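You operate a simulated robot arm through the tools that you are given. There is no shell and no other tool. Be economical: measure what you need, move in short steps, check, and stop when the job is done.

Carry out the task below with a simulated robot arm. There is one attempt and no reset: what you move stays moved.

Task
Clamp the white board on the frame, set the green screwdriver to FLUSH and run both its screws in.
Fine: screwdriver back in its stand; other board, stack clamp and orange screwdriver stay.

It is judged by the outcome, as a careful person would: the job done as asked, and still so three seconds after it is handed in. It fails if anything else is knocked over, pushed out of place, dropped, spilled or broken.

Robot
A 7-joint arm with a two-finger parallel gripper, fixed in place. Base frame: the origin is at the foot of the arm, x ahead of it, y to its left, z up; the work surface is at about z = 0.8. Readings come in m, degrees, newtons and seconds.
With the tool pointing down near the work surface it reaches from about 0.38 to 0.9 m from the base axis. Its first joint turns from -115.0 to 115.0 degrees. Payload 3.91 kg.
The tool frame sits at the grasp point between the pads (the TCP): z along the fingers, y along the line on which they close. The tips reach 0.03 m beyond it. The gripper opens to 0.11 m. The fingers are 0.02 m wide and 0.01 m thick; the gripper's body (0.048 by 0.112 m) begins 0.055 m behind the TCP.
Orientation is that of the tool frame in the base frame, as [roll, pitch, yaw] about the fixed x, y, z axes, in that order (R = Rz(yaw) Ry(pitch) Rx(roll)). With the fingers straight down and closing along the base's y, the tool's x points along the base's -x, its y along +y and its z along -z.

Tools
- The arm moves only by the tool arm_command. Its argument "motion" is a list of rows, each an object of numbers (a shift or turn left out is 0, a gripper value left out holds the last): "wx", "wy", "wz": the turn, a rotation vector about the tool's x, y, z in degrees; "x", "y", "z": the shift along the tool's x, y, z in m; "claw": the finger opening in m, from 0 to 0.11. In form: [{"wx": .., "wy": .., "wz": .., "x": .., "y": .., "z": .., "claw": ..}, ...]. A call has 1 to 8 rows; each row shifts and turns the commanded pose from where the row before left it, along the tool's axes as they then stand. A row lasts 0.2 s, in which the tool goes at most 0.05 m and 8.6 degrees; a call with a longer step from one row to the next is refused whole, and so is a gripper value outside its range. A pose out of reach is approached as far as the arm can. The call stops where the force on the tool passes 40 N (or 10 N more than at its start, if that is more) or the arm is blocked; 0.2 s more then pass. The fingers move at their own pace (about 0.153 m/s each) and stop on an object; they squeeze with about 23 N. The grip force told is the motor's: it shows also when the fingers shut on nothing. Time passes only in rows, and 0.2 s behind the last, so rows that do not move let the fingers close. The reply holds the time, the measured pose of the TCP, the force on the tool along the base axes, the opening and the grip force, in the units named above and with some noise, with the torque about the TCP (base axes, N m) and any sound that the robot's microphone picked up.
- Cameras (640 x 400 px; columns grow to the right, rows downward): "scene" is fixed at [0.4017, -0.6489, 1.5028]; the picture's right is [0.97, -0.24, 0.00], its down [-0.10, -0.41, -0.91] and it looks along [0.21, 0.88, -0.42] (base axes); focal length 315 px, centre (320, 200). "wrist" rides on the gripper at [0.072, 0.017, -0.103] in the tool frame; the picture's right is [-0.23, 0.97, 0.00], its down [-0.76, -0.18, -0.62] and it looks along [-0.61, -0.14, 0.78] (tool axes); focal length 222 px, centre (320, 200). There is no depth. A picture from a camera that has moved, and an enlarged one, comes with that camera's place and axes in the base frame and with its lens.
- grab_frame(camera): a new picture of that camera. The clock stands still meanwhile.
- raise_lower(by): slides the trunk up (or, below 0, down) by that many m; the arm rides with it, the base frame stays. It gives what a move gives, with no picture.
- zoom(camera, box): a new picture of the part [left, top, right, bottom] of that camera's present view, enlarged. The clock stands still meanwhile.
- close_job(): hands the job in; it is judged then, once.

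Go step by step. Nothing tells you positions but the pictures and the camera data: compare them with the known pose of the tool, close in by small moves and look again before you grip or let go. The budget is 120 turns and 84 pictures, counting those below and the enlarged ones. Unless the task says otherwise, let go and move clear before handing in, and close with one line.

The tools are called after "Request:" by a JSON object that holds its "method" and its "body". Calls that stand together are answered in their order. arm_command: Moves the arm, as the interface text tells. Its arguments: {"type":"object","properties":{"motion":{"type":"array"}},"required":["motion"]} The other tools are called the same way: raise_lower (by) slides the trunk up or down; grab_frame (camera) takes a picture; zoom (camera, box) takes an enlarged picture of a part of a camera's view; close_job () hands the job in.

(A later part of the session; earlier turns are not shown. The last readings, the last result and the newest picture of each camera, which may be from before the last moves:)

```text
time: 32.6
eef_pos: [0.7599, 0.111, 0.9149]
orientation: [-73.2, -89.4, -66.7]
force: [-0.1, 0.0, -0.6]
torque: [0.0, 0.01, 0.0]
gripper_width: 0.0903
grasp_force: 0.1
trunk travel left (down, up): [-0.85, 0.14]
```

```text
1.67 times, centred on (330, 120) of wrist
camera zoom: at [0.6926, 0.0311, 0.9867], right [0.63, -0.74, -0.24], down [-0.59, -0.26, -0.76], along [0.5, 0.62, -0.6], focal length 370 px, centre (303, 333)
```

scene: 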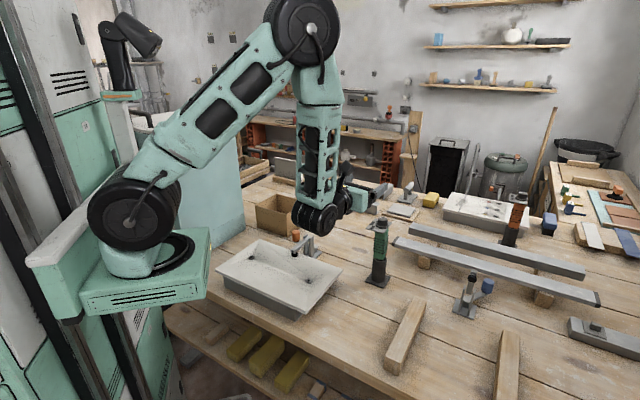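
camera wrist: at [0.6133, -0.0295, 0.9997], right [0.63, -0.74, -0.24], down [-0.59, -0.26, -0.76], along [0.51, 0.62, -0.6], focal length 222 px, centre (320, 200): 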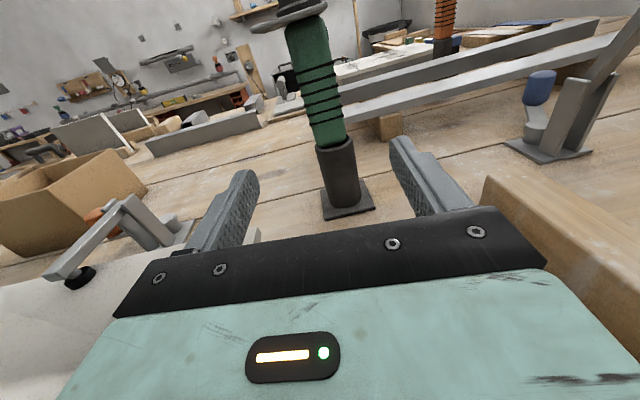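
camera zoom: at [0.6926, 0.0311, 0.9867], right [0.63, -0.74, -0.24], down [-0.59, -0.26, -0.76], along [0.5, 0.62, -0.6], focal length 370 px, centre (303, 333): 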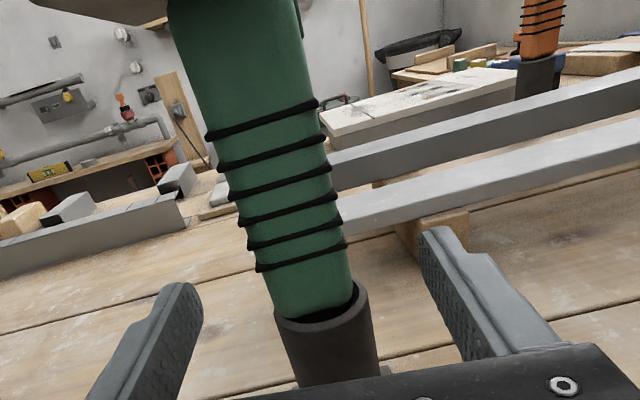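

Lateral alignment is good. I'll advance the last 4.3 cm, 2 mm higher to clear the rim, and close the fingers.

Request:
{"method": "arm_command", "body": {"motion": [{"x": 0.002, "z": 0.022}, {"z": 0.021}, {"claw": 0.06}, {"claw": 0.025}, {"claw": 0.025}, {"claw": 0.025}]}}

Request:
{"method": "zoom", "body": {"camera": "wrist", "box": [200, 0, 460, 240]}}

Request:
{"method": "zoom", "body": {"camera": "scene", "box": [320, 200, 440, 300]}}

```text
time: 34.0
eef_pos: [0.7933, 0.138, 0.9155]
orientation: [-71.7, -89.3, -68.3]
force: [3.6, 1.2, -0.2]
torque: [-0.01, -0.29, 0.0]
gripper_width: 0.0362
grasp_force: 22.3
trunk travel left (down, up): [-0.85, 0.14]
```

```text
1.67 times, centred on (330, 120) of wrist
camera zoom: at [0.7262, 0.0587, 0.9893], right [0.63, -0.74, -0.24], down [-0.59, -0.26, -0.76], along [0.51, 0.62, -0.6], focal length 370 px, centre (303, 333)
```

zoom: 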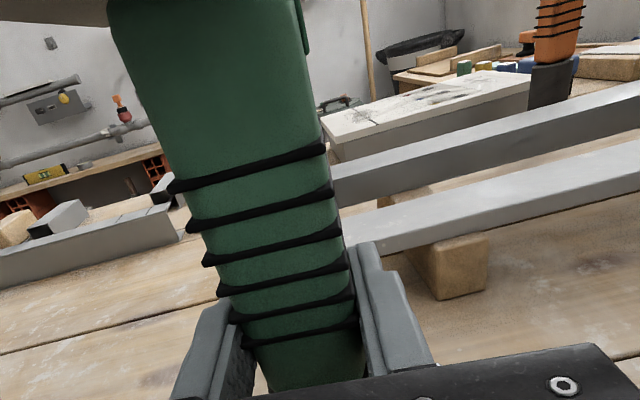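

```text
4.00 times, centred on (380, 250) of scene
camera zoom: at [0.4017, -0.6489, 1.5028], right [0.97, -0.24, 0.0], down [-0.1, -0.41, -0.91], along [0.21, 0.88, -0.42], focal length 1259 px, centre (80, 0)
```

zoom: 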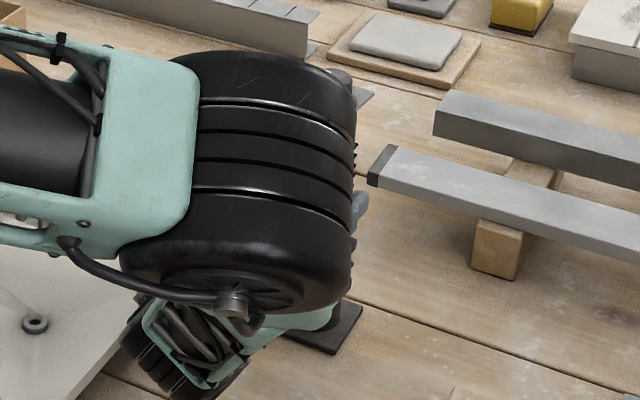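

I have the screwdriver gripped (3.6 cm across). Now I'll lift it straight up out of the stand.

Request:
{"method": "arm_command", "body": {"motion": [{"x": 0.02}, {"x": 0.03}, {"x": 0.04}, {"x": 0.04}, {}]}}

Request:
{"method": "grab_frame", "body": {"camera": "scene"}}

```text
time: 35.2
eef_pos: [0.7949, 0.1385, 1.0465]
orientation: [-74.6, -89.4, -65.4]
force: [0.2, -0.6, -3.4]
torque: [0.04, 0.03, 0.01]
gripper_width: 0.0362
grasp_force: 23.1
trunk travel left (down, up): [-0.85, 0.14]
```

```text
39 pictures are left
```

scene: 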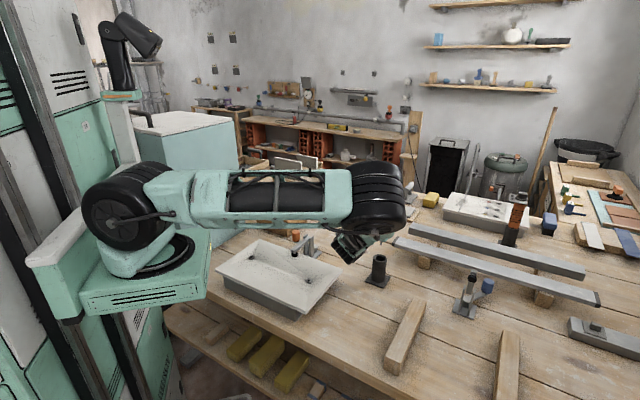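

The screwdriver is out and the stand stayed put. I'm carrying it over the right-hand screw at about (0.548, 0.118).

Request:
{"method": "arm_command", "body": {"motion": [{"z": -0.0336, "y": -0.0241}, {"z": -0.0336, "y": -0.0241}, {"z": -0.0336, "y": -0.0241}, {"z": -0.0336, "y": -0.0241}, {"z": -0.0336, "y": -0.0241}, {"z": -0.0336, "y": -0.0241}, {}]}}

Request:
{"method": "grab_frame", "body": {"camera": "scene"}}

```text
time: 36.8
eef_pos: [0.5481, 0.1187, 1.0476]
orientation: [-75.1, -89.4, -64.9]
force: [-0.3, -0.4, -3.3]
torque: [-0.01, -0.01, 0.0]
gripper_width: 0.036
grasp_force: 23.1
trunk travel left (down, up): [-0.85, 0.14]
```

```text
38 pictures are left
```

scene: 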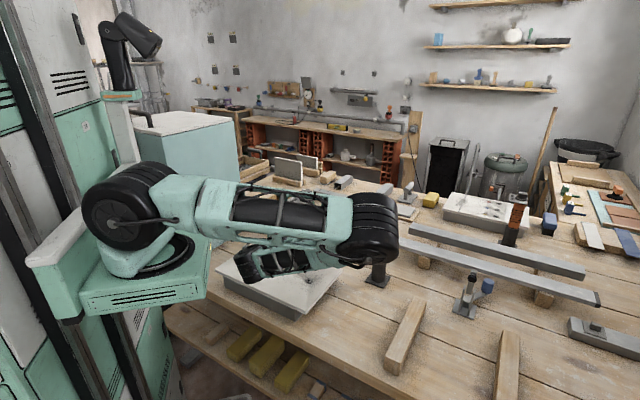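

The forearm blocks the scene view at this heading. I'll turn the tool about the vertical to point towards about -50°, so the arm is behind the screwdriver and the scene camera sees the bit.

Request:
{"method": "arm_command", "body": {"motion": [{"wx": -8.4}, {"wx": -8.4}, {"wx": -8.4}, {"wx": -8.4}, {"wx": -8.4}, {"wx": -8.4}]}}

Request:
{"method": "arm_command", "body": {"motion": [{"wx": -8.4}, {"wx": -8.4}, {"wx": -8.4}, {"wx": -8.4}, {"wx": -6}, {}]}}

Request:
{"method": "grab_frame", "body": {"camera": "scene"}}

```text
time: 37.9
eef_pos: [0.5955, 0.097, 1.1083]
orientation: [27.2, -75.0, 156.8]
force: [0.3, -0.3, -3.6]
torque: [-0.03, -0.05, 0.0]
gripper_width: 0.036
grasp_force: 23.2
trunk travel left (down, up): [-0.85, 0.14]
stopped in row 5: the arm was blocked; the commanded pose is now the measured one
```

```text
time: 38.4
eef_pos: [0.6246, 0.0822, 1.1672]
orientation: [17.0, -62.0, 155.6]
force: [-0.8, -0.6, -2.4]
torque: [-0.02, -0.04, -0.05]
gripper_width: 0.0358
grasp_force: 22.8
trunk travel left (down, up): [-0.85, 0.14]
stopped in row 2: the arm was blocked; the commanded pose is now the measured one
```

```text
37 pictures are left
```

scene: 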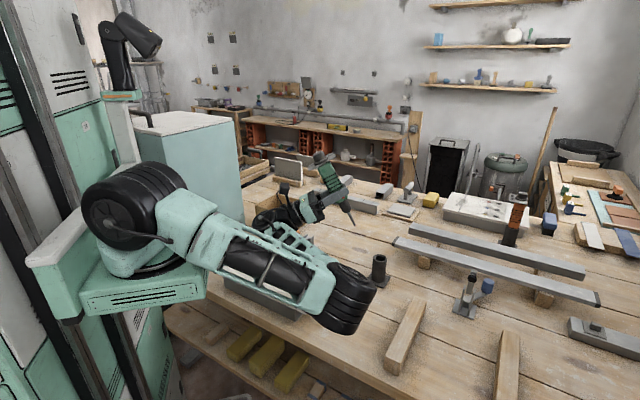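

The arm folded with its elbow low and the wrist blocked, tilting the tool. The first horizontal pose, 28 cm higher, had the elbow up, so lowering the trunk should restore that good posture. First I'll move up and out and level the tool.

Request:
{"method": "arm_command", "body": {"motion": [{"x": 0.027, "y": -0.002, "z": 0.0265}, {"x": 0.027, "y": -0.002, "z": 0.0265}, {"x": 0.027, "y": -0.002, "z": 0.0265}, {"x": 0.027, "y": -0.002, "z": 0.0265}, {"wy": -6.8, "wz": 2}, {"wy": -6.8, "wz": 2}, {"wy": -6.8, "wz": 2}, {"wy": -6.8, "wz": 2}]}}

Request:
{"method": "grab_frame", "body": {"camera": "scene"}}

```text
time: 40.4
eef_pos: [0.6724, 0.0968, 1.3431]
orientation: [8.6, -85.5, 163.2]
force: [0.4, 1.1, -3.4]
torque: [0.0, 0.01, -0.01]
gripper_width: 0.0359
grasp_force: 23.4
trunk travel left (down, up): [-0.85, 0.14]
stopped in row 8: the arm was blocked; the commanded pose is now the measured one
```

```text
36 pictures are left
```

scene: 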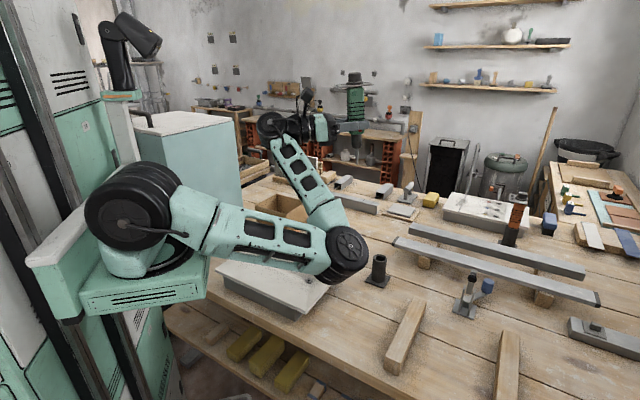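

The elbow is now below the wrist. I'll turn back to heading 40° at this height so that the elbow comes up again.

Request:
{"method": "arm_command", "body": {"motion": [{"wx": 8}, {"wx": 8}, {"wx": 8}, {"wx": 8}, {"wx": 8}, {"wx": 8}, {}]}}

Request:
{"method": "grab_frame", "body": {"camera": "scene"}}

```text
time: 41.2
eef_pos: [0.6296, 0.1005, 1.4722]
orientation: [18.3, -67.6, 175.2]
force: [0.3, -1.2, -1.7]
torque: [-0.05, -0.1, 0.02]
gripper_width: 0.0359
grasp_force: 22.7
out of reach, approached as far as the arm can: row 3, 4
trunk travel left (down, up): [-0.85, 0.14]
stopped in row 4: the arm was blocked; the commanded pose is now the measured one
```

```text
35 pictures are left
```

scene: 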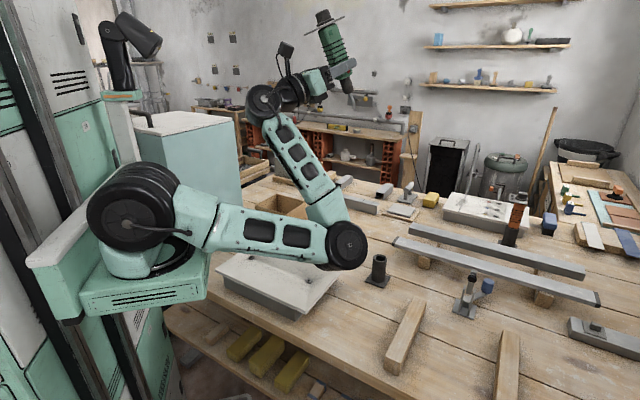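

The solver ran into a joint limit. I'll raise the trunk for elbow clearance and then bring the tool back down and round towards the heading-40 pose that worked.

Request:
{"method": "raise_lower", "body": {"by": 0.1}}

Request:
{"method": "arm_command", "body": {"motion": [{"x": -0.038, "y": 0.003, "z": -0.006}, {"x": -0.038, "y": 0.003, "z": -0.006}, {"x": -0.038, "y": 0.003, "z": -0.006}, {"x": -0.038, "y": 0.003, "z": -0.006}, {"wx": 5.3, "wy": -3.84, "wz": 2.38}, {"wx": 5.3, "wy": -3.84, "wz": 2.38}, {"wx": 5.3, "wy": -3.84, "wz": 2.38}]}}

Request:
{"method": "grab_frame", "body": {"camera": "scene"}}

```text
time: 42.6
eef_pos: [0.6267, 0.1027, 1.5732]
orientation: [18.4, -67.4, 175.2]
force: [-0.2, 0.0, -3.0]
torque: [0.02, -0.07, 0.02]
gripper_width: 0.0359
grasp_force: 22.6
trunk travel left (down, up): [-0.95, 0.04]
```

```text
time: 44.2
eef_pos: [0.6737, 0.0644, 1.4228]
orientation: [22.3, -73.8, 179.4]
force: [0.0, 0.6, -3.6]
torque: [-0.02, -0.02, -0.02]
gripper_width: 0.0359
grasp_force: 22.5
out of reach, approached as far as the arm can: row 6, 7
trunk travel left (down, up): [-0.95, 0.04]
```

```text
34 pictures are left
```

scene: 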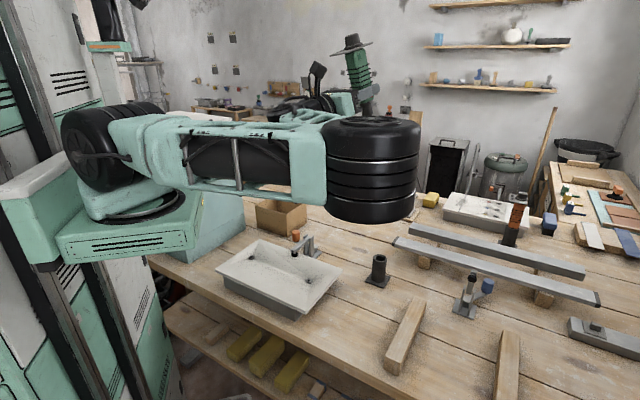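

It's back in the side-elbow posture. I'll lower the tool relative to the arm and finish levelling at heading 40°.

Request:
{"method": "arm_command", "body": {"motion": [{"x": -0.045, "z": -0.005}, {"x": -0.045, "z": -0.005}, {"wx": 5.3, "wy": -3.84, "wz": 2.38}, {"x": -0.045}, {"wx": 5.3, "wy": -3.84, "wz": 2.38}, {"x": -0.045}, {}, {}]}}

```text
time: 46.0
eef_pos: [0.7023, 0.0604, 1.246]
orientation: [27.3, -82.8, -175.0]
force: [0.1, -0.6, -3.2]
torque: [-0.01, 0.01, 0.03]
gripper_width: 0.0362
grasp_force: 22.8
trunk travel left (down, up): [-0.95, 0.04]
```

Request:
{"method": "arm_command", "body": {"motion": [{"wy": -6.4, "wz": 3.3}, {"wx": 7.5}, {"x": 0.03}, {"x": 0.03}, {"x": 0.03}, {}]}}

Request:
{"method": "grab_frame", "body": {"camera": "scene"}}

```text
time: 47.4
eef_pos: [0.7028, 0.0606, 1.3347]
orientation: [-31.6, -89.9, -108.6]
force: [0.0, -0.6, -2.8]
torque: [-0.02, 0.02, -0.01]
gripper_width: 0.0359
grasp_force: 23.2
trunk travel left (down, up): [-0.95, 0.04]
```

```text
33 pictures are left
```

scene: 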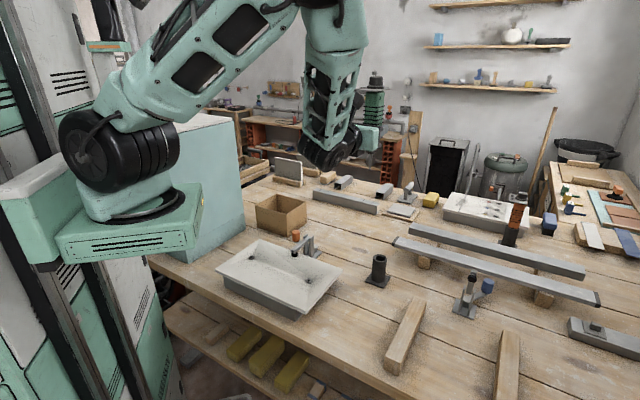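

The elbow is up again and the view is clear. I'll lower the trunk and check its clearance to the bench.

Request:
{"method": "raise_lower", "body": {"by": -0.2}}

Request:
{"method": "grab_frame", "body": {"camera": "scene"}}

```text
time: 49.5
eef_pos: [0.704, 0.0606, 1.1355]
orientation: [66.0, -90.0, 153.7]
force: [0.5, -0.1, -2.6]
torque: [-0.01, 0.02, 0.0]
gripper_width: 0.0358
grasp_force: 23.4
trunk travel left (down, up): [-0.75, 0.24]
```

```text
32 pictures are left
```

scene: 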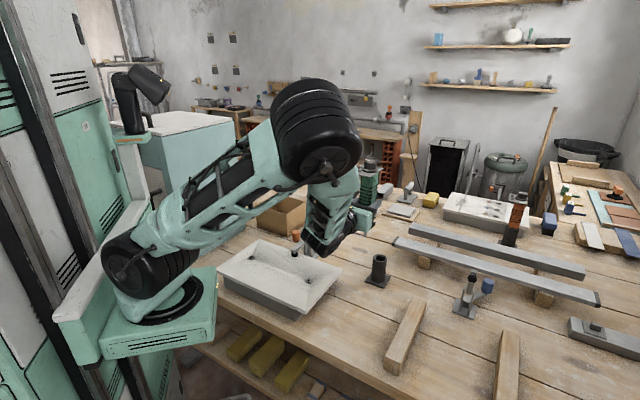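

The base has room beside the bench. I'll lower another 15 cm, then lift the tool slightly and move over the right screw.

Request:
{"method": "raise_lower", "body": {"by": -0.15}}

Request:
{"method": "arm_command", "body": {"motion": [{"x": 0.04}, {"x": 0.02}, {"z": -0.0164, "y": -0.029}, {"z": -0.0164, "y": -0.029}, {"z": -0.0164, "y": -0.029}, {"z": -0.0164, "y": -0.029}, {"z": -0.0164, "y": -0.029}, {}]}}

Request:
{"method": "grab_frame", "body": {"camera": "scene"}}

```text
time: 51.3
eef_pos: [0.7038, 0.0616, 0.9867]
orientation: [-116.2, -90.0, -24.0]
force: [0.2, 0.2, -2.2]
torque: [-0.03, 0.03, 0.01]
gripper_width: 0.0358
grasp_force: 23.3
trunk travel left (down, up): [-0.6, 0.39]
```

```text
time: 53.1
eef_pos: [0.6382, 0.1148, 1.0488]
orientation: [73.7, -90.0, 146.3]
force: [0.2, -0.1, -3.7]
torque: [-0.02, 0.04, 0.03]
gripper_width: 0.0361
grasp_force: 23.6
out of reach, approached as far as the arm can: row 4, 5, 6, 7
trunk travel left (down, up): [-0.6, 0.39]
```

```text
31 pictures are left
```

scene: 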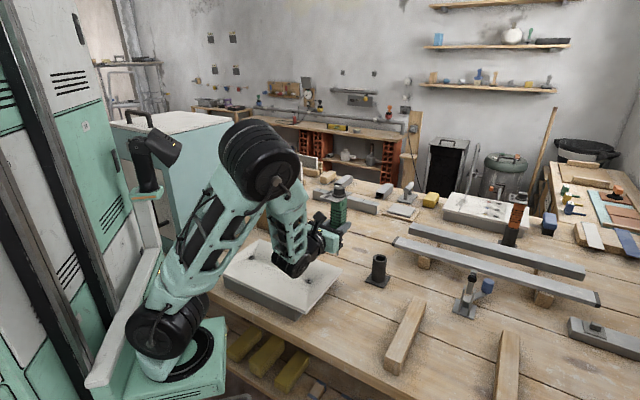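

The inward reach at this heading is limited by the wrist being too close to the base. I'll look at the tool closely to get the bit length and check the board.

Request:
{"method": "zoom", "body": {"camera": "scene", "box": [260, 165, 380, 325]}}

```text
2.50 times, centred on (320, 245) of scene
camera zoom: at [0.4017, -0.6489, 1.5028], right [0.97, -0.24, 0.0], down [-0.1, -0.41, -0.91], along [0.21, 0.88, -0.42], focal length 787 px, centre (320, 88)
```

zoom: 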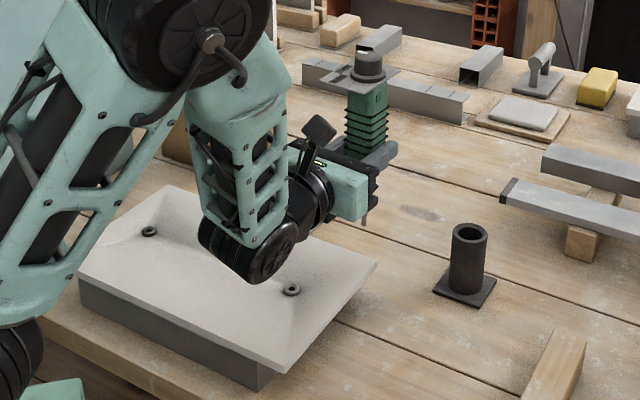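

The bit tip is 0.106 m below the TCP, so contact with the screw will be at TCP z ≈0.98. I'll back out and try swinging the heading counter-clockwise towards 130°, which keeps the wrist well out from the base for both screws.

Request:
{"method": "arm_command", "body": {"motion": [{"z": 0.0164, "y": 0.029}, {"z": 0.0164, "y": 0.029}, {"z": 0.0164, "y": 0.029}, {"z": 0.0164, "y": 0.029}, {"z": 0.0164, "y": 0.029}, {"wx": 8}, {"wx": 8}, {"wx": 8}]}}

Request:
{"method": "arm_command", "body": {"motion": [{"wx": 8}, {"wx": 8}, {"wx": 8}, {"wx": 8}]}}

Request:
{"method": "grab_frame", "body": {"camera": "scene"}}

```text
time: 54.9
eef_pos: [0.7956, 0.0567, 1.0476]
orientation: [140.9, -90.0, 103.0]
force: [-0.5, 0.2, -2.3]
torque: [-0.02, -0.02, 0.0]
gripper_width: 0.0357
grasp_force: 22.5
trunk travel left (down, up): [-0.6, 0.39]
```

```text
time: 55.9
eef_pos: [0.7948, 0.0544, 1.0474]
orientation: [-30.5, -90.0, -53.6]
force: [-0.1, 0.4, -4.2]
torque: [-0.04, -0.01, -0.04]
gripper_width: 0.0355
grasp_force: 23.6
trunk travel left (down, up): [-0.6, 0.39]
```

```text
29 pictures are left
```

scene: 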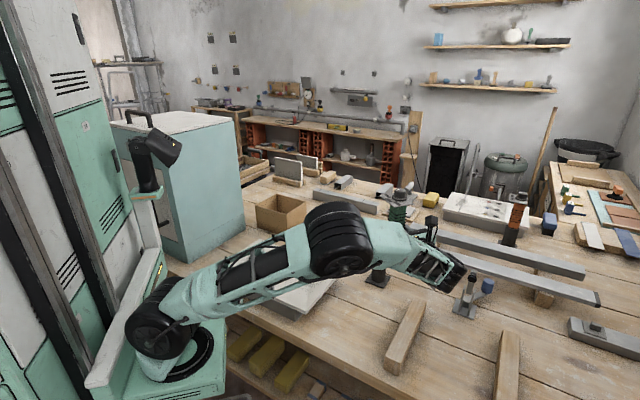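

The heading is now about 96° and the posture is good. I'm moving in over the right screw.

Request:
{"method": "arm_command", "body": {"motion": [{"z": 0.0149, "y": -0.0398}, {"z": 0.0149, "y": -0.0398}, {"z": 0.0149, "y": -0.0398}, {"z": 0.0149, "y": -0.0398}, {"z": 0.0149, "y": -0.0398}, {"z": 0.0149, "y": -0.0398}, {}]}}

Request:
{"method": "grab_frame", "body": {"camera": "scene"}}

```text
time: 57.5
eef_pos: [0.548, 0.1206, 1.05]
orientation: [-29.0, -90.0, -55.3]
force: [-0.3, 0.5, -3.3]
torque: [-0.01, 0.01, 0.02]
gripper_width: 0.0356
grasp_force: 23.2
trunk travel left (down, up): [-0.6, 0.39]
```

```text
28 pictures are left
```

scene: 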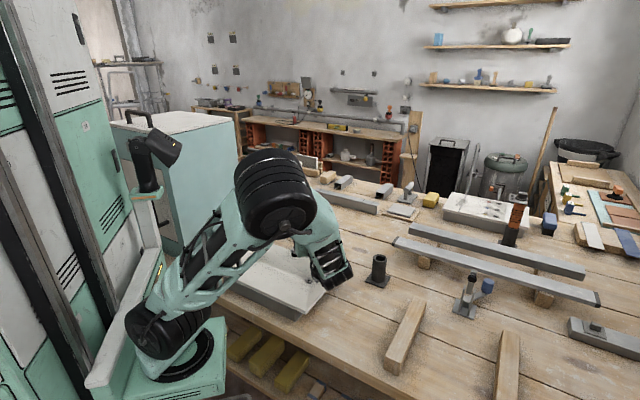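

The screw is reachable, but the hand still hides the bit. I'll rotate on to about 145° to open the view.

Request:
{"method": "arm_command", "body": {"motion": [{"wx": 8}, {"wx": 8}, {"wx": 8}, {"wx": 8}, {"wx": 8}, {"wx": 8}, {}]}}

Request:
{"method": "zoom", "body": {"camera": "scene", "box": [200, 170, 400, 320]}}

```text
time: 59.1
eef_pos: [0.5482, 0.1204, 1.048]
orientation: [-174.5, -90.0, 138.4]
force: [-0.5, -0.3, -3.5]
torque: [0.0, 0.0, 0.01]
gripper_width: 0.0361
grasp_force: 23.2
trunk travel left (down, up): [-0.6, 0.39]
```

```text
2.67 times, centred on (300, 245) of scene
camera zoom: at [0.4017, -0.6489, 1.5028], right [0.97, -0.24, 0.0], down [-0.1, -0.41, -0.91], along [0.21, 0.88, -0.42], focal length 839 px, centre (373, 80)
```

zoom: 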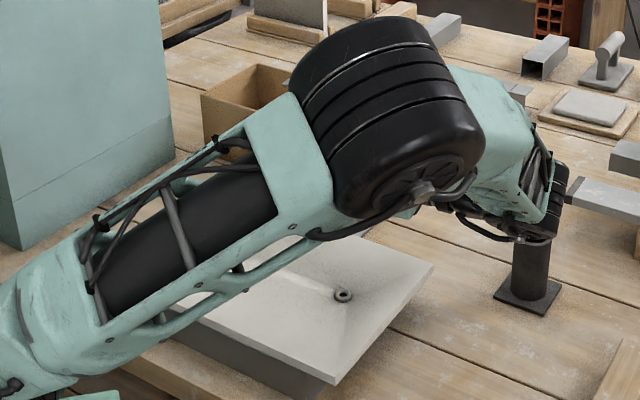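

The elbow hides the tool's upper part, but the screw itself is visible, so the bit will be too once lowered. I'll lower to about 1 cm above the screw head and look.

Request:
{"method": "arm_command", "body": {"motion": [{"x": -0.02}, {"x": -0.02}, {"x": -0.015}, {}]}}

Request:
{"method": "zoom", "body": {"camera": "scene", "box": [285, 255, 335, 295]}}

```text
time: 60.1
eef_pos: [0.5484, 0.1203, 0.9934]
orientation: [-20.0, -90.0, -16.3]
force: [0.0, -0.2, -3.5]
torque: [0.02, -0.06, 0.0]
gripper_width: 0.0359
grasp_force: 22.8
trunk travel left (down, up): [-0.6, 0.39]
```

```text
10.00 times, centred on (310, 275) of scene
camera zoom: at [0.4017, -0.6489, 1.5028], right [0.97, -0.24, 0.0], down [-0.1, -0.41, -0.91], along [0.21, 0.88, -0.42], focal length 3147 px, centre (420, -550)
```

zoom: 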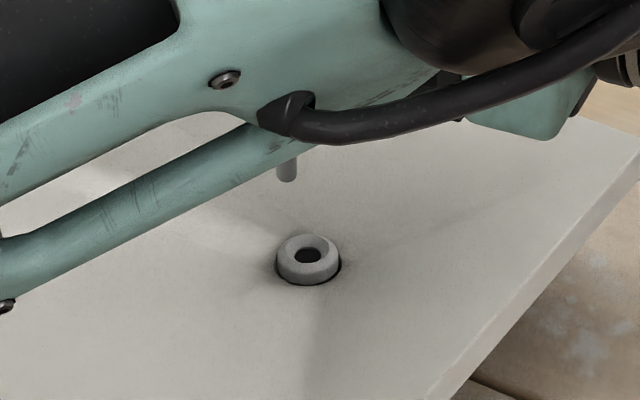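

The bit is nicely visible, about 6 mm too far to -x of the socket and above it. I'll correct x, come down 1.8 cm and compare again.

Request:
{"method": "arm_command", "body": {"motion": [{"z": -0.0046, "y": 0.0034}, {"x": -0.01}, {"x": -0.008}, {}]}}

Request:
{"method": "zoom", "body": {"camera": "scene", "box": [296, 265, 321, 290]}}

```text
time: 61.1
eef_pos: [0.5565, 0.12, 0.9755]
orientation: [157.6, -89.9, 166.2]
force: [1.2, -0.2, -3.6]
torque: [0.01, 0.02, 0.03]
gripper_width: 0.0359
grasp_force: 22.9
trunk travel left (down, up): [-0.6, 0.39]
```

```text
16.00 times, centred on (308, 278) of scene
camera zoom: at [0.4017, -0.6489, 1.5028], right [0.97, -0.24, 0.0], down [-0.1, -0.41, -0.91], along [0.21, 0.88, -0.42], focal length 5035 px, centre (504, -1040)
```

zoom: 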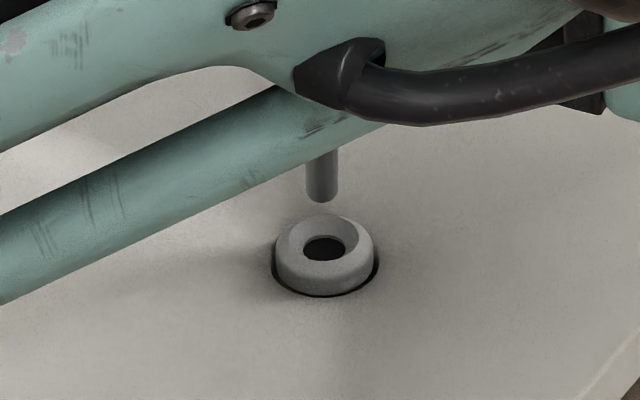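

Columns match now. I'll descend another 8 mm and look.

Request:
{"method": "arm_command", "body": {"motion": [{"x": -0.004}, {"x": -0.004}, {}]}}

Request:
{"method": "zoom", "body": {"camera": "scene", "box": [296, 265, 321, 290]}}

```text
time: 61.9
eef_pos: [0.5545, 0.1204, 0.9683]
orientation: [66.7, -89.8, -102.8]
force: [0.4, 2.1, 21.8]
torque: [0.3, -0.05, 0.01]
gripper_width: 0.0359
grasp_force: 23.2
trunk travel left (down, up): [-0.6, 0.39]
```

```text
16.00 times, centred on (308, 278) of scene
camera zoom: at [0.4017, -0.6489, 1.5028], right [0.97, -0.24, 0.0], down [-0.1, -0.41, -0.91], along [0.21, 0.88, -0.42], focal length 5035 px, centre (504, -1040)
```

zoom: 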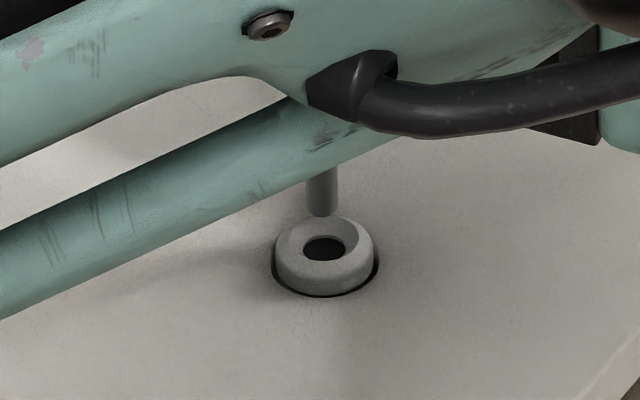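

Contact happened with the bit on the back edge of the screw head, about 1 cm too far to +y. I'll lift, shift and look again before touching.

Request:
{"method": "arm_command", "body": {"motion": [{"x": 0.004}, {"x": 0.003}, {"z": -0.0042, "y": -0.0091}, {}]}}

Request:
{"method": "zoom", "body": {"camera": "scene", "box": [296, 265, 321, 290]}}

```text
time: 62.9
eef_pos: [0.5515, 0.1101, 0.9735]
orientation: [180.0, -90.0, 143.8]
force: [-0.8, 0.1, -3.1]
torque: [0.01, -0.03, 0.02]
gripper_width: 0.0359
grasp_force: 22.9
trunk travel left (down, up): [-0.6, 0.39]
```

```text
16.00 times, centred on (308, 278) of scene
camera zoom: at [0.4017, -0.6489, 1.5028], right [0.97, -0.24, 0.0], down [-0.1, -0.41, -0.91], along [0.21, 0.88, -0.42], focal length 5035 px, centre (504, -1040)
```

zoom: 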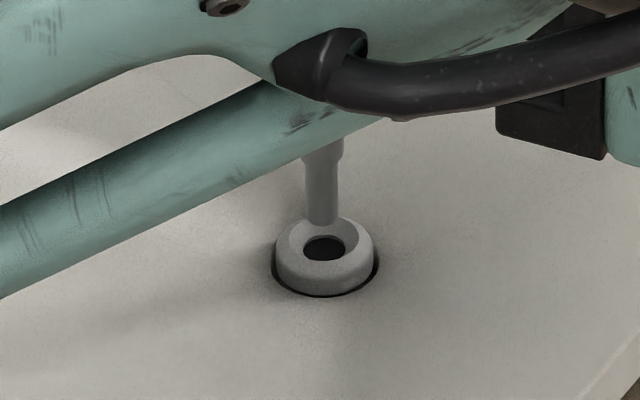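

The bit now projects to land in the socket. I'll descend gently and press.

Request:
{"method": "arm_command", "body": {"motion": [{"x": -0.003}, {"x": -0.003}, {"x": -0.002}, {}]}}

Request:
{"method": "zoom", "body": {"camera": "scene", "box": [296, 265, 321, 290]}}

```text
time: 63.9
eef_pos: [0.5531, 0.1107, 0.9653]
orientation: [173.2, -89.9, 150.6]
force: [-0.9, -0.4, -3.4]
torque: [-0.02, -0.04, 0.04]
gripper_width: 0.036
grasp_force: 23.9
trunk travel left (down, up): [-0.6, 0.39]
```

```text
16.00 times, centred on (308, 278) of scene
camera zoom: at [0.4017, -0.6489, 1.5028], right [0.97, -0.24, 0.0], down [-0.1, -0.41, -0.91], along [0.21, 0.88, -0.42], focal length 5035 px, centre (504, -1040)
```

zoom: 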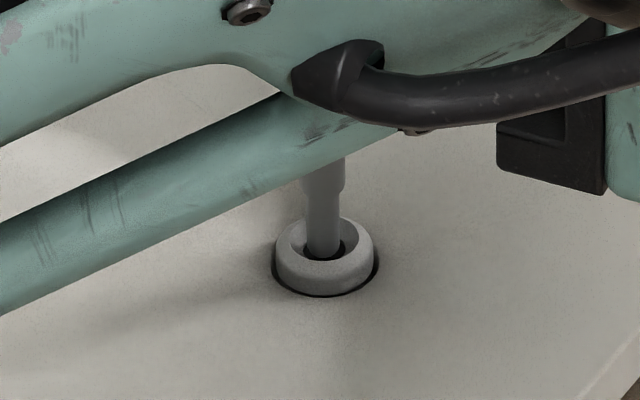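

The bit has entered the socket. I'll keep pressing down slowly and listen for the driver.

Request:
{"method": "arm_command", "body": {"motion": [{"x": -0.002}, {"x": -0.002}, {"x": -0.002}, {"x": -0.002}, {}]}}

```text
time: 65.1
eef_pos: [0.5519, 0.11, 0.9576]
orientation: [162.2, -89.9, 161.5]
force: [2.5, 5.3, 1.8]
torque: [0.53, -0.3, 0.08]
gripper_width: 0.0358
grasp_force: 23.4
trunk travel left (down, up): [-0.6, 0.39]
```

Request:
{"method": "arm_command", "body": {"motion": [{"x": -0.002}, {"x": -0.001}, {}, {}, {}]}}

Request:
{"method": "zoom", "body": {"camera": "scene", "box": [296, 265, 321, 290]}}

```text
time: 66.3
eef_pos: [0.5529, 0.11, 0.9552]
orientation: [92.2, -89.9, -128.4]
force: [1.5, 3.9, 21.5]
torque: [0.51, -0.13, 0.0]
gripper_width: 0.0361
grasp_force: 22.7
trunk travel left (down, up): [-0.6, 0.39]
```

```text
16.00 times, centred on (308, 278) of scene
camera zoom: at [0.4017, -0.6489, 1.5028], right [0.97, -0.24, 0.0], down [-0.1, -0.41, -0.91], along [0.21, 0.88, -0.42], focal length 5035 px, centre (504, -1040)
```

zoom: 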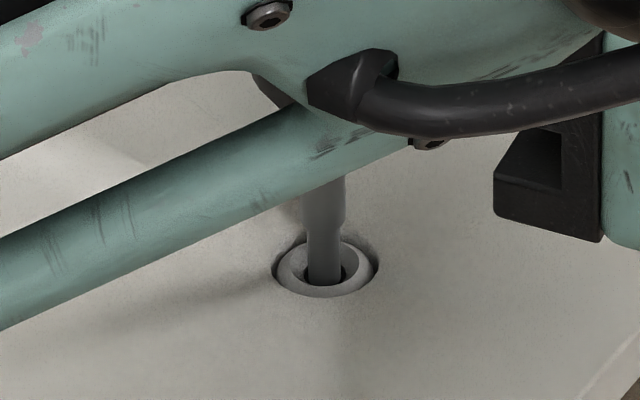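

The screw has gone down and looks flush. I'll lift off and check.

Request:
{"method": "arm_command", "body": {"motion": [{}, {"x": 0.005}, {"x": 0.015}, {"x": 0.02}, {"x": 0.02}, {"x": 0.02}]}}

Request:
{"method": "zoom", "body": {"camera": "scene", "box": [296, 265, 321, 290]}}

```text
time: 67.7
eef_pos: [0.5532, 0.1101, 1.0341]
orientation: [54.5, -90.0, -90.8]
force: [0.9, 0.4, -2.6]
torque: [-0.03, 0.0, 0.01]
gripper_width: 0.0359
grasp_force: 23.3
trunk travel left (down, up): [-0.6, 0.39]
```

```text
16.00 times, centred on (308, 278) of scene
camera zoom: at [0.4017, -0.6489, 1.5028], right [0.97, -0.24, 0.0], down [-0.1, -0.41, -0.91], along [0.21, 0.88, -0.42], focal length 5035 px, centre (504, -1040)
```

zoom: 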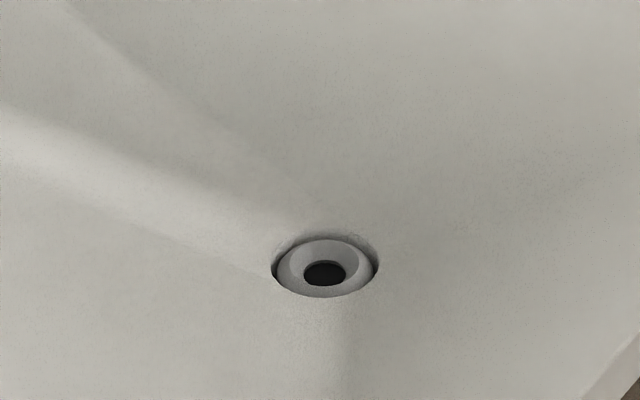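

The right screw is flush. Now I'll look for the left screw, near (0.383, 0.285).

Request:
{"method": "zoom", "body": {"camera": "scene", "box": [205, 215, 325, 315]}}

```text
4.00 times, centred on (265, 265) of scene
camera zoom: at [0.4017, -0.6489, 1.5028], right [0.97, -0.24, 0.0], down [-0.1, -0.41, -0.91], along [0.21, 0.88, -0.42], focal length 1259 px, centre (540, -60)
```

zoom: 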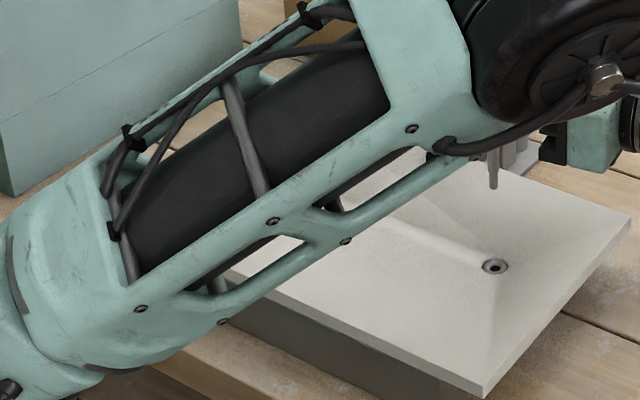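

The left screw is hidden by the upper arm from the scene camera. I'll use the wrist camera as a template: back off a fixed amount from the known-good pose over the right screw, record where its socket appears, then match that at the left screw.

Request:
{"method": "arm_command", "body": {"motion": [{"z": -0.033, "y": -0.02}, {"z": -0.033, "y": -0.02}, {"z": -0.034, "y": -0.02}, {}]}}

Request:
{"method": "grab_frame", "body": {"camera": "wrist"}}

```text
time: 68.7
eef_pos: [0.5986, 0.0026, 1.0354]
orientation: [-21.7, -90.0, -14.4]
force: [-0.1, -0.1, -3.1]
torque: [-0.02, -0.01, 0.0]
gripper_width: 0.0359
grasp_force: 23.6
trunk travel left (down, up): [-0.6, 0.39]
```

```text
18 pictures are left
camera wrist: at [0.6914, -0.0442, 1.1087], right [0.58, 0.79, -0.23], down [0.4, -0.51, -0.76], along [-0.71, 0.35, -0.61], focal length 222 px, centre (320, 200)
```

wrist: 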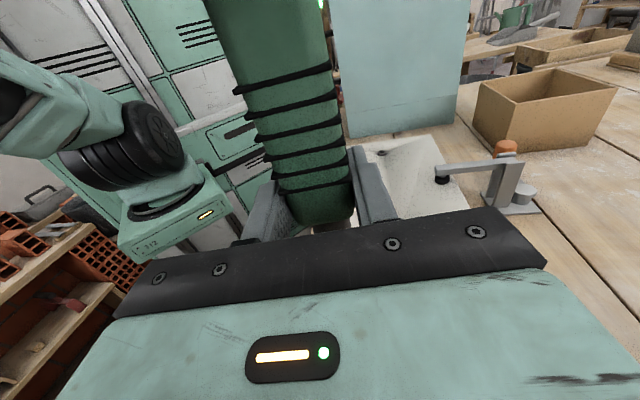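

The left socket shows at (381, 152), but the right one is hidden by the palm. I'll back off a bit further and lower so that the right socket comes into view.

Request:
{"method": "arm_command", "body": {"motion": [{"z": -0.03, "y": -0.03}, {"x": -0.03}, {"x": -0.03}, {}]}}

Request:
{"method": "zoom", "body": {"camera": "wrist", "box": [340, 110, 480, 230]}}

```text
time: 69.7
eef_pos: [0.605, -0.0415, 0.9754]
orientation: [138.6, -90.0, -174.8]
force: [-0.6, -0.9, -2.1]
torque: [-0.02, -0.02, 0.0]
gripper_width: 0.036
grasp_force: 22.8
trunk travel left (down, up): [-0.6, 0.39]
```

```text
3.33 times, centred on (410, 170) of wrist
camera zoom: at [0.6976, -0.0875, 1.0472], right [0.58, 0.79, -0.23], down [0.4, -0.51, -0.76], along [-0.71, 0.35, -0.61], focal length 740 px, centre (20, 300)
```

zoom: 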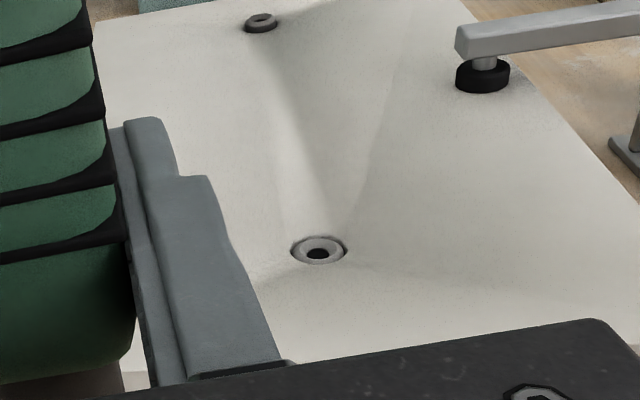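

The right socket appears at (319, 252) in this enlarged view. Now I'll lift, translate by the estimated screw spacing (-0.1665, +0.169) and lower to the matching height.

Request:
{"method": "arm_command", "body": {"motion": [{"x": 0.045}, {"z": 0.03903, "y": 0.00635}, {"z": 0.03903, "y": 0.00635}, {"z": 0.03903, "y": 0.00635}, {"z": 0.03903, "y": 0.00635}, {"z": 0.03903, "y": 0.00635}, {"z": 0.03903, "y": 0.00635}, {}]}}

Request:
{"method": "arm_command", "body": {"motion": [{"x": -0.02}, {"x": -0.0195}, {}, {}]}}

Request:
{"method": "zoom", "body": {"camera": "wrist", "box": [340, 110, 480, 230]}}

```text
time: 71.5
eef_pos: [0.4381, 0.1309, 1.0204]
orientation: [166.6, -89.9, 157.2]
force: [-0.6, 0.0, -2.6]
torque: [-0.01, -0.04, -0.06]
gripper_width: 0.036
grasp_force: 22.5
trunk travel left (down, up): [-0.6, 0.39]
```

```text
time: 72.5
eef_pos: [0.438, 0.131, 0.9798]
orientation: [-18.4, -90.0, -17.7]
force: [-0.8, -0.3, -3.4]
torque: [0.01, -0.02, 0.0]
gripper_width: 0.0359
grasp_force: 23.0
trunk travel left (down, up): [-0.6, 0.39]
```

```text
3.33 times, centred on (410, 170) of wrist
camera zoom: at [0.5315, 0.0829, 1.0526], right [0.58, 0.79, -0.23], down [0.4, -0.51, -0.76], along [-0.71, 0.35, -0.61], focal length 740 px, centre (20, 300)
```

zoom: 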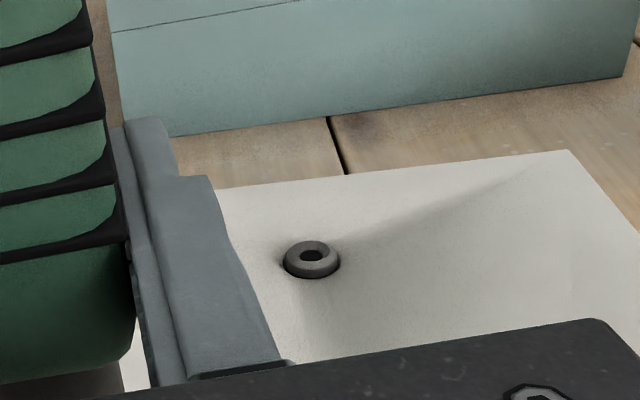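

The left socket appears 4 px left of the reference, i.e. about 1.6 mm, so the spacing was nearly right. I'll lift and move over the left screw with that correction (target TCP ≈ 0.3845, 0.2815).

Request:
{"method": "arm_command", "body": {"motion": [{"x": 0.03}, {"z": 0.0325, "y": 0.0224}, {"z": 0.0325, "y": 0.0224}, {"z": 0.0325, "y": 0.0224}, {"z": 0.0325, "y": 0.0224}, {}, {}]}}

Request:
{"method": "zoom", "body": {"camera": "scene", "box": [200, 200, 320, 300]}}

```text
time: 74.1
eef_pos: [0.3869, 0.2785, 1.011]
orientation: [-23.7, -90.0, -12.7]
force: [-0.8, 0.5, -4.4]
torque: [-0.01, -0.05, -0.02]
gripper_width: 0.0359
grasp_force: 23.1
trunk travel left (down, up): [-0.6, 0.39]
```

```text
4.00 times, centred on (260, 250) of scene
camera zoom: at [0.4017, -0.6489, 1.5028], right [0.97, -0.24, 0.0], down [-0.1, -0.41, -0.91], along [0.21, 0.88, -0.42], focal length 1259 px, centre (560, 0)
```

zoom: 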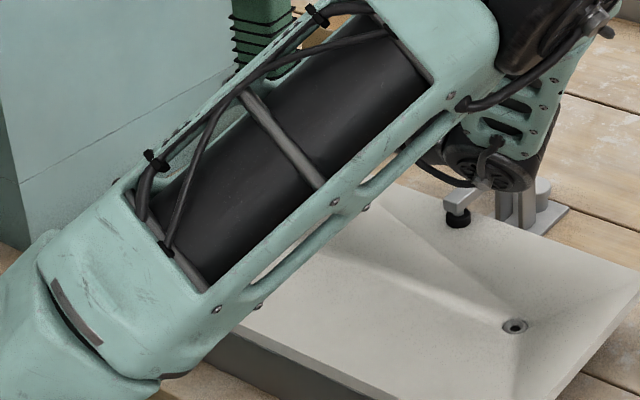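

The bit is hidden here, so I'll rely on the measured offset and feel: nudge 2 mm, descend gently and watch for early rim contact (TCP ≈0.968) versus entering the socket.

Request:
{"method": "arm_command", "body": {"motion": [{"z": 0.002}, {"x": -0.015}, {"x": -0.015}, {"x": -0.006}, {"x": -0.003}, {}, {}]}}

```text
time: 75.7
eef_pos: [0.3854, 0.2786, 0.9717]
orientation: [-15.5, -89.9, -20.8]
force: [1.1, 0.0, -2.9]
torque: [0.01, 0.0, 0.01]
gripper_width: 0.0358
grasp_force: 23.4
trunk travel left (down, up): [-0.6, 0.39]
```

Request:
{"method": "arm_command", "body": {"motion": [{"x": -0.003}, {"x": -0.002}, {"x": -0.001}, {}]}}

```text
time: 76.7
eef_pos: [0.3853, 0.2794, 0.9652]
orientation: [-16.4, -90.0, -19.9]
force: [0.8, 0.6, -3.3]
torque: [-0.04, 0.0, 0.04]
gripper_width: 0.036
grasp_force: 22.7
trunk travel left (down, up): [-0.6, 0.39]
```

There's no contact at 0.965, below rim level, just as when the bit entered the right socket. I'll continue down as before.

Request:
{"method": "arm_command", "body": {"motion": [{"x": -0.002}, {"x": -0.002}, {"x": -0.002}, {"x": -0.002}, {}]}}

```text
time: 77.9
eef_pos: [0.384, 0.2793, 0.9561]
orientation: [171.7, -89.9, 152.1]
force: [3.0, 1.2, 0.0]
torque: [0.1, -0.46, 0.15]
gripper_width: 0.0357
grasp_force: 22.6
trunk travel left (down, up): [-0.6, 0.39]
```

That's the same signature as the first screw. I'll finish pressing with a short hold.

Request:
{"method": "arm_command", "body": {"motion": [{"x": -0.002}, {"x": -0.001}, {}, {}, {}]}}

```text
time: 79.1
eef_pos: [0.3836, 0.2796, 0.956]
orientation: [45.7, -90.0, -81.8]
force: [2.3, 1.7, 21.7]
torque: [0.14, -0.27, 0.0]
gripper_width: 0.0359
grasp_force: 23.0
trunk travel left (down, up): [-0.6, 0.39]
```

The stop height and force match the first screw. I'll lift, back off and look at both screws.

Request:
{"method": "arm_command", "body": {"motion": [{"x": 0.01}, {"x": 0.03}, {"x": 0.03}, {"z": -0.033, "y": -0.022}, {"z": -0.033, "y": -0.022}, {"z": -0.033, "y": -0.022}, {"z": -0.033, "y": -0.022}, {"z": -0.033, "y": -0.022}]}}

Request:
{"method": "zoom", "body": {"camera": "wrist", "box": [340, 110, 480, 230]}}

```text
time: 80.9
eef_pos: [0.4528, 0.0927, 1.0261]
orientation: [168.7, -89.9, 155.1]
force: [0.2, 0.4, -3.0]
torque: [0.02, 0.0, 0.0]
gripper_width: 0.0356
grasp_force: 23.1
trunk travel left (down, up): [-0.6, 0.39]
```

```text
3.33 times, centred on (410, 170) of wrist
camera zoom: at [0.5457, 0.0472, 1.0983], right [0.57, 0.79, -0.23], down [0.4, -0.51, -0.76], along [-0.71, 0.35, -0.61], focal length 740 px, centre (20, 300)
```

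zoom: 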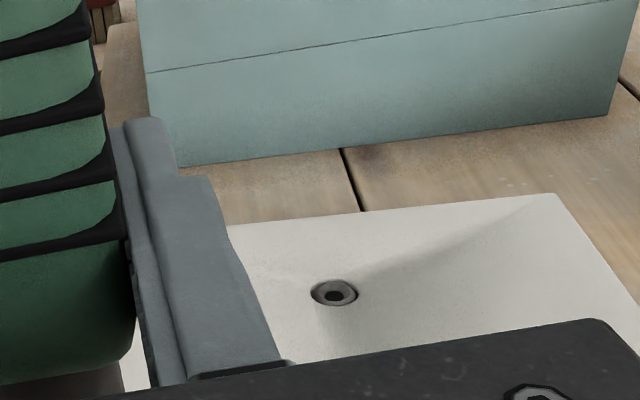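

Both screws are flush. Now I'll retrace the path to return the screwdriver: back over the right screw, turn to heading 96°, move out, then turn to 40°.

Request:
{"method": "arm_command", "body": {"motion": [{"x": 0.022}, {"z": -0.02, "y": 0.026}, {"z": -0.02, "y": 0.026}, {"z": -0.02, "y": 0.026}, {"wx": -8}, {"wx": -8}, {"wx": -8}, {"wx": -8}]}}

Request:
{"method": "arm_command", "body": {"motion": [{"wx": -8}, {"wx": -8}, {"z": -0.0149, "y": 0.0398}, {"z": -0.0149, "y": 0.0398}, {"z": -0.0149, "y": 0.0398}, {"z": -0.0149, "y": 0.0398}, {"z": -0.0149, "y": 0.0398}, {"z": -0.0149, "y": 0.0398}]}}

Request:
{"method": "arm_command", "body": {"motion": [{"wx": -8}, {"wx": -8}, {"wx": -8}, {"wx": -8}, {"wx": -8}, {"wx": -8}, {"wx": -8}, {}]}}

Request:
{"method": "zoom", "body": {"camera": "scene", "box": [280, 170, 480, 320]}}

```text
time: 82.7
eef_pos: [0.5473, 0.1217, 1.0456]
orientation: [163.3, -89.9, 128.4]
force: [0.3, -0.1, -2.9]
torque: [0.01, -0.01, 0.02]
gripper_width: 0.0362
grasp_force: 23.5
trunk travel left (down, up): [-0.6, 0.39]
```

```text
time: 84.5
eef_pos: [0.7939, 0.0573, 1.0475]
orientation: [135.9, -89.9, 140.0]
force: [0.1, -0.2, -2.7]
torque: [-0.01, -0.05, 0.0]
gripper_width: 0.036
grasp_force: 23.1
trunk travel left (down, up): [-0.6, 0.39]
```

```text
time: 86.3
eef_pos: [0.7935, 0.055, 1.0455]
orientation: [119.8, -89.9, 100.1]
force: [-0.3, -1.3, -3.4]
torque: [-0.02, 0.03, 0.0]
gripper_width: 0.0357
grasp_force: 22.5
trunk travel left (down, up): [-0.6, 0.39]
```

```text
2.67 times, centred on (380, 245) of scene
camera zoom: at [0.4017, -0.6489, 1.5028], right [0.97, -0.24, 0.0], down [-0.1, -0.41, -0.91], along [0.21, 0.88, -0.42], focal length 839 px, centre (160, 80)
```

zoom: 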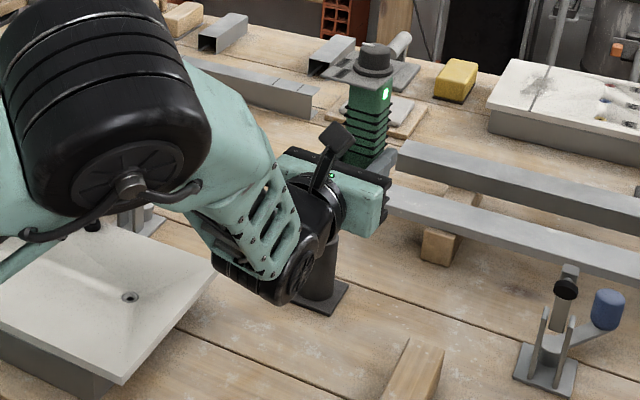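

Heading is back to 40°. I'll move the tool over the stand at the original grip position (0.7933, 0.138) and look.

Request:
{"method": "arm_command", "body": {"motion": [{"z": 0.0267, "y": -0.0318}, {"z": 0.0267, "y": -0.0318}, {}, {}]}}

Request:
{"method": "zoom", "body": {"camera": "scene", "box": [340, 190, 430, 290]}}

```text
time: 87.3
eef_pos: [0.7941, 0.1389, 1.0458]
orientation: [-135.7, -89.9, -4.6]
force: [-0.4, 0.9, -2.3]
torque: [-0.02, 0.0, 0.0]
gripper_width: 0.036
grasp_force: 23.5
trunk travel left (down, up): [-0.6, 0.39]
```

```text
4.00 times, centred on (385, 240) of scene
camera zoom: at [0.4017, -0.6489, 1.5028], right [0.97, -0.24, 0.0], down [-0.1, -0.41, -0.91], along [0.21, 0.88, -0.42], focal length 1259 px, centre (60, 40)
```

zoom: 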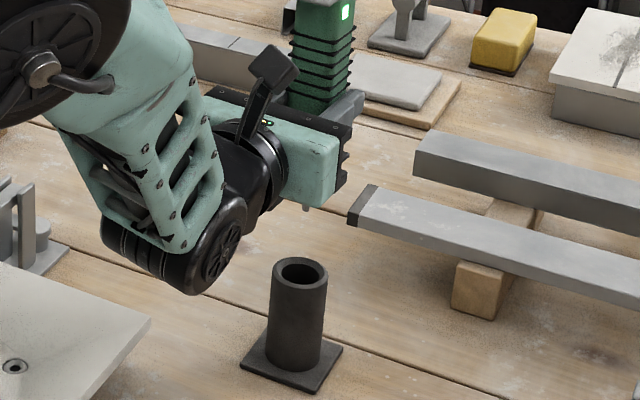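

The pose matches the original pick-up within a millimetre, and the bit lines up with the stand's mouth. I'll lower in stages.

Request:
{"method": "arm_command", "body": {"motion": [{"z": -0.001, "x": -0.02}, {"x": -0.02}, {"x": -0.012}, {}]}}

Request:
{"method": "zoom", "body": {"camera": "scene", "box": [355, 225, 405, 275]}}

```text
time: 88.3
eef_pos: [0.7931, 0.1376, 0.9928]
orientation: [-94.0, -89.9, -46.2]
force: [0.9, 0.6, -3.8]
torque: [-0.02, 0.02, 0.04]
gripper_width: 0.036
grasp_force: 23.5
trunk travel left (down, up): [-0.6, 0.39]
```

```text
8.00 times, centred on (380, 250) of scene
camera zoom: at [0.4017, -0.6489, 1.5028], right [0.97, -0.24, 0.0], down [-0.1, -0.41, -0.91], along [0.21, 0.88, -0.42], focal length 2518 px, centre (-160, -200)
```

zoom: 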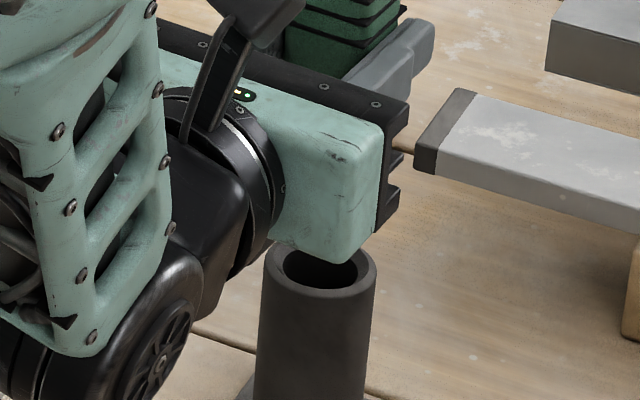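

The gripper is clear of the stand and forces are normal. I'll continue lowering slowly.

Request:
{"method": "arm_command", "body": {"motion": [{"x": -0.01}, {"x": -0.01}, {"x": -0.01}, {"x": -0.01}, {}]}}

Request:
{"method": "arm_command", "body": {"motion": [{"x": -0.01}, {"x": -0.01}, {"x": -0.008}, {"x": -0.004}, {}]}}

```text
time: 89.5
eef_pos: [0.7928, 0.139, 0.9548]
orientation: [50.2, -90.0, 169.6]
force: [0.7, 0.4, -2.9]
torque: [-0.03, 0.02, 0.02]
gripper_width: 0.036
grasp_force: 23.1
trunk travel left (down, up): [-0.6, 0.39]
```

```text
time: 90.7
eef_pos: [0.7928, 0.1398, 0.9215]
orientation: [-105.9, -90.0, -34.2]
force: [1.0, -2.0, -2.8]
torque: [-0.07, -0.01, 0.01]
gripper_width: 0.0358
grasp_force: 23.7
trunk travel left (down, up): [-0.6, 0.39]
```

Smooth so far, with the tool almost at its original height (0.9155). A few more millimetres until it seats.

Request:
{"method": "arm_command", "body": {"motion": [{"x": -0.003}, {"x": -0.002}, {"x": -0.002}, {}]}}

Request:
{"method": "zoom", "body": {"camera": "scene", "box": [340, 200, 420, 300]}}

```text
time: 91.7
eef_pos: [0.7942, 0.1392, 0.9152]
orientation: [-119.3, -89.9, -21.0]
force: [1.0, -3.1, -2.4]
torque: [-0.08, 0.0, 0.02]
gripper_width: 0.0359
grasp_force: 23.1
trunk travel left (down, up): [-0.6, 0.39]
```

```text
4.00 times, centred on (380, 250) of scene
camera zoom: at [0.4017, -0.6489, 1.5028], right [0.97, -0.24, 0.0], down [-0.1, -0.41, -0.91], along [0.21, 0.88, -0.42], focal length 1259 px, centre (80, 0)
```

zoom: 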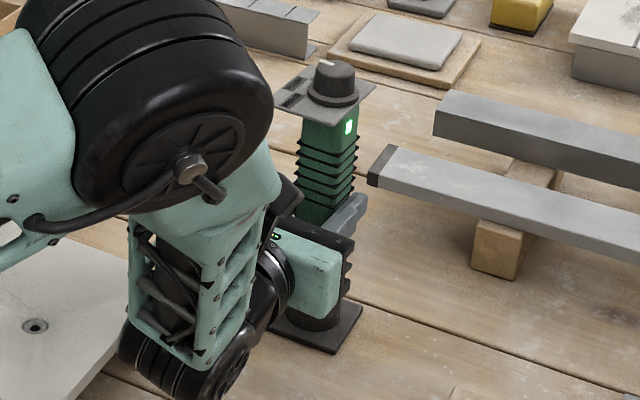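

The screwdriver is in its stand but its weight is still on the gripper. I'll lower a few millimetres more until it rests.

Request:
{"method": "arm_command", "body": {"motion": [{"x": -0.0015}, {"x": -0.0015}, {"x": -0.001}, {}]}}

```text
time: 92.7
eef_pos: [0.7934, 0.1384, 0.9133]
orientation: [30.4, -90.0, -170.6]
force: [-1.4, -6.5, 1.2]
torque: [-0.19, 0.16, -0.05]
gripper_width: 0.0358
grasp_force: 22.4
trunk travel left (down, up): [-0.6, 0.39]
```

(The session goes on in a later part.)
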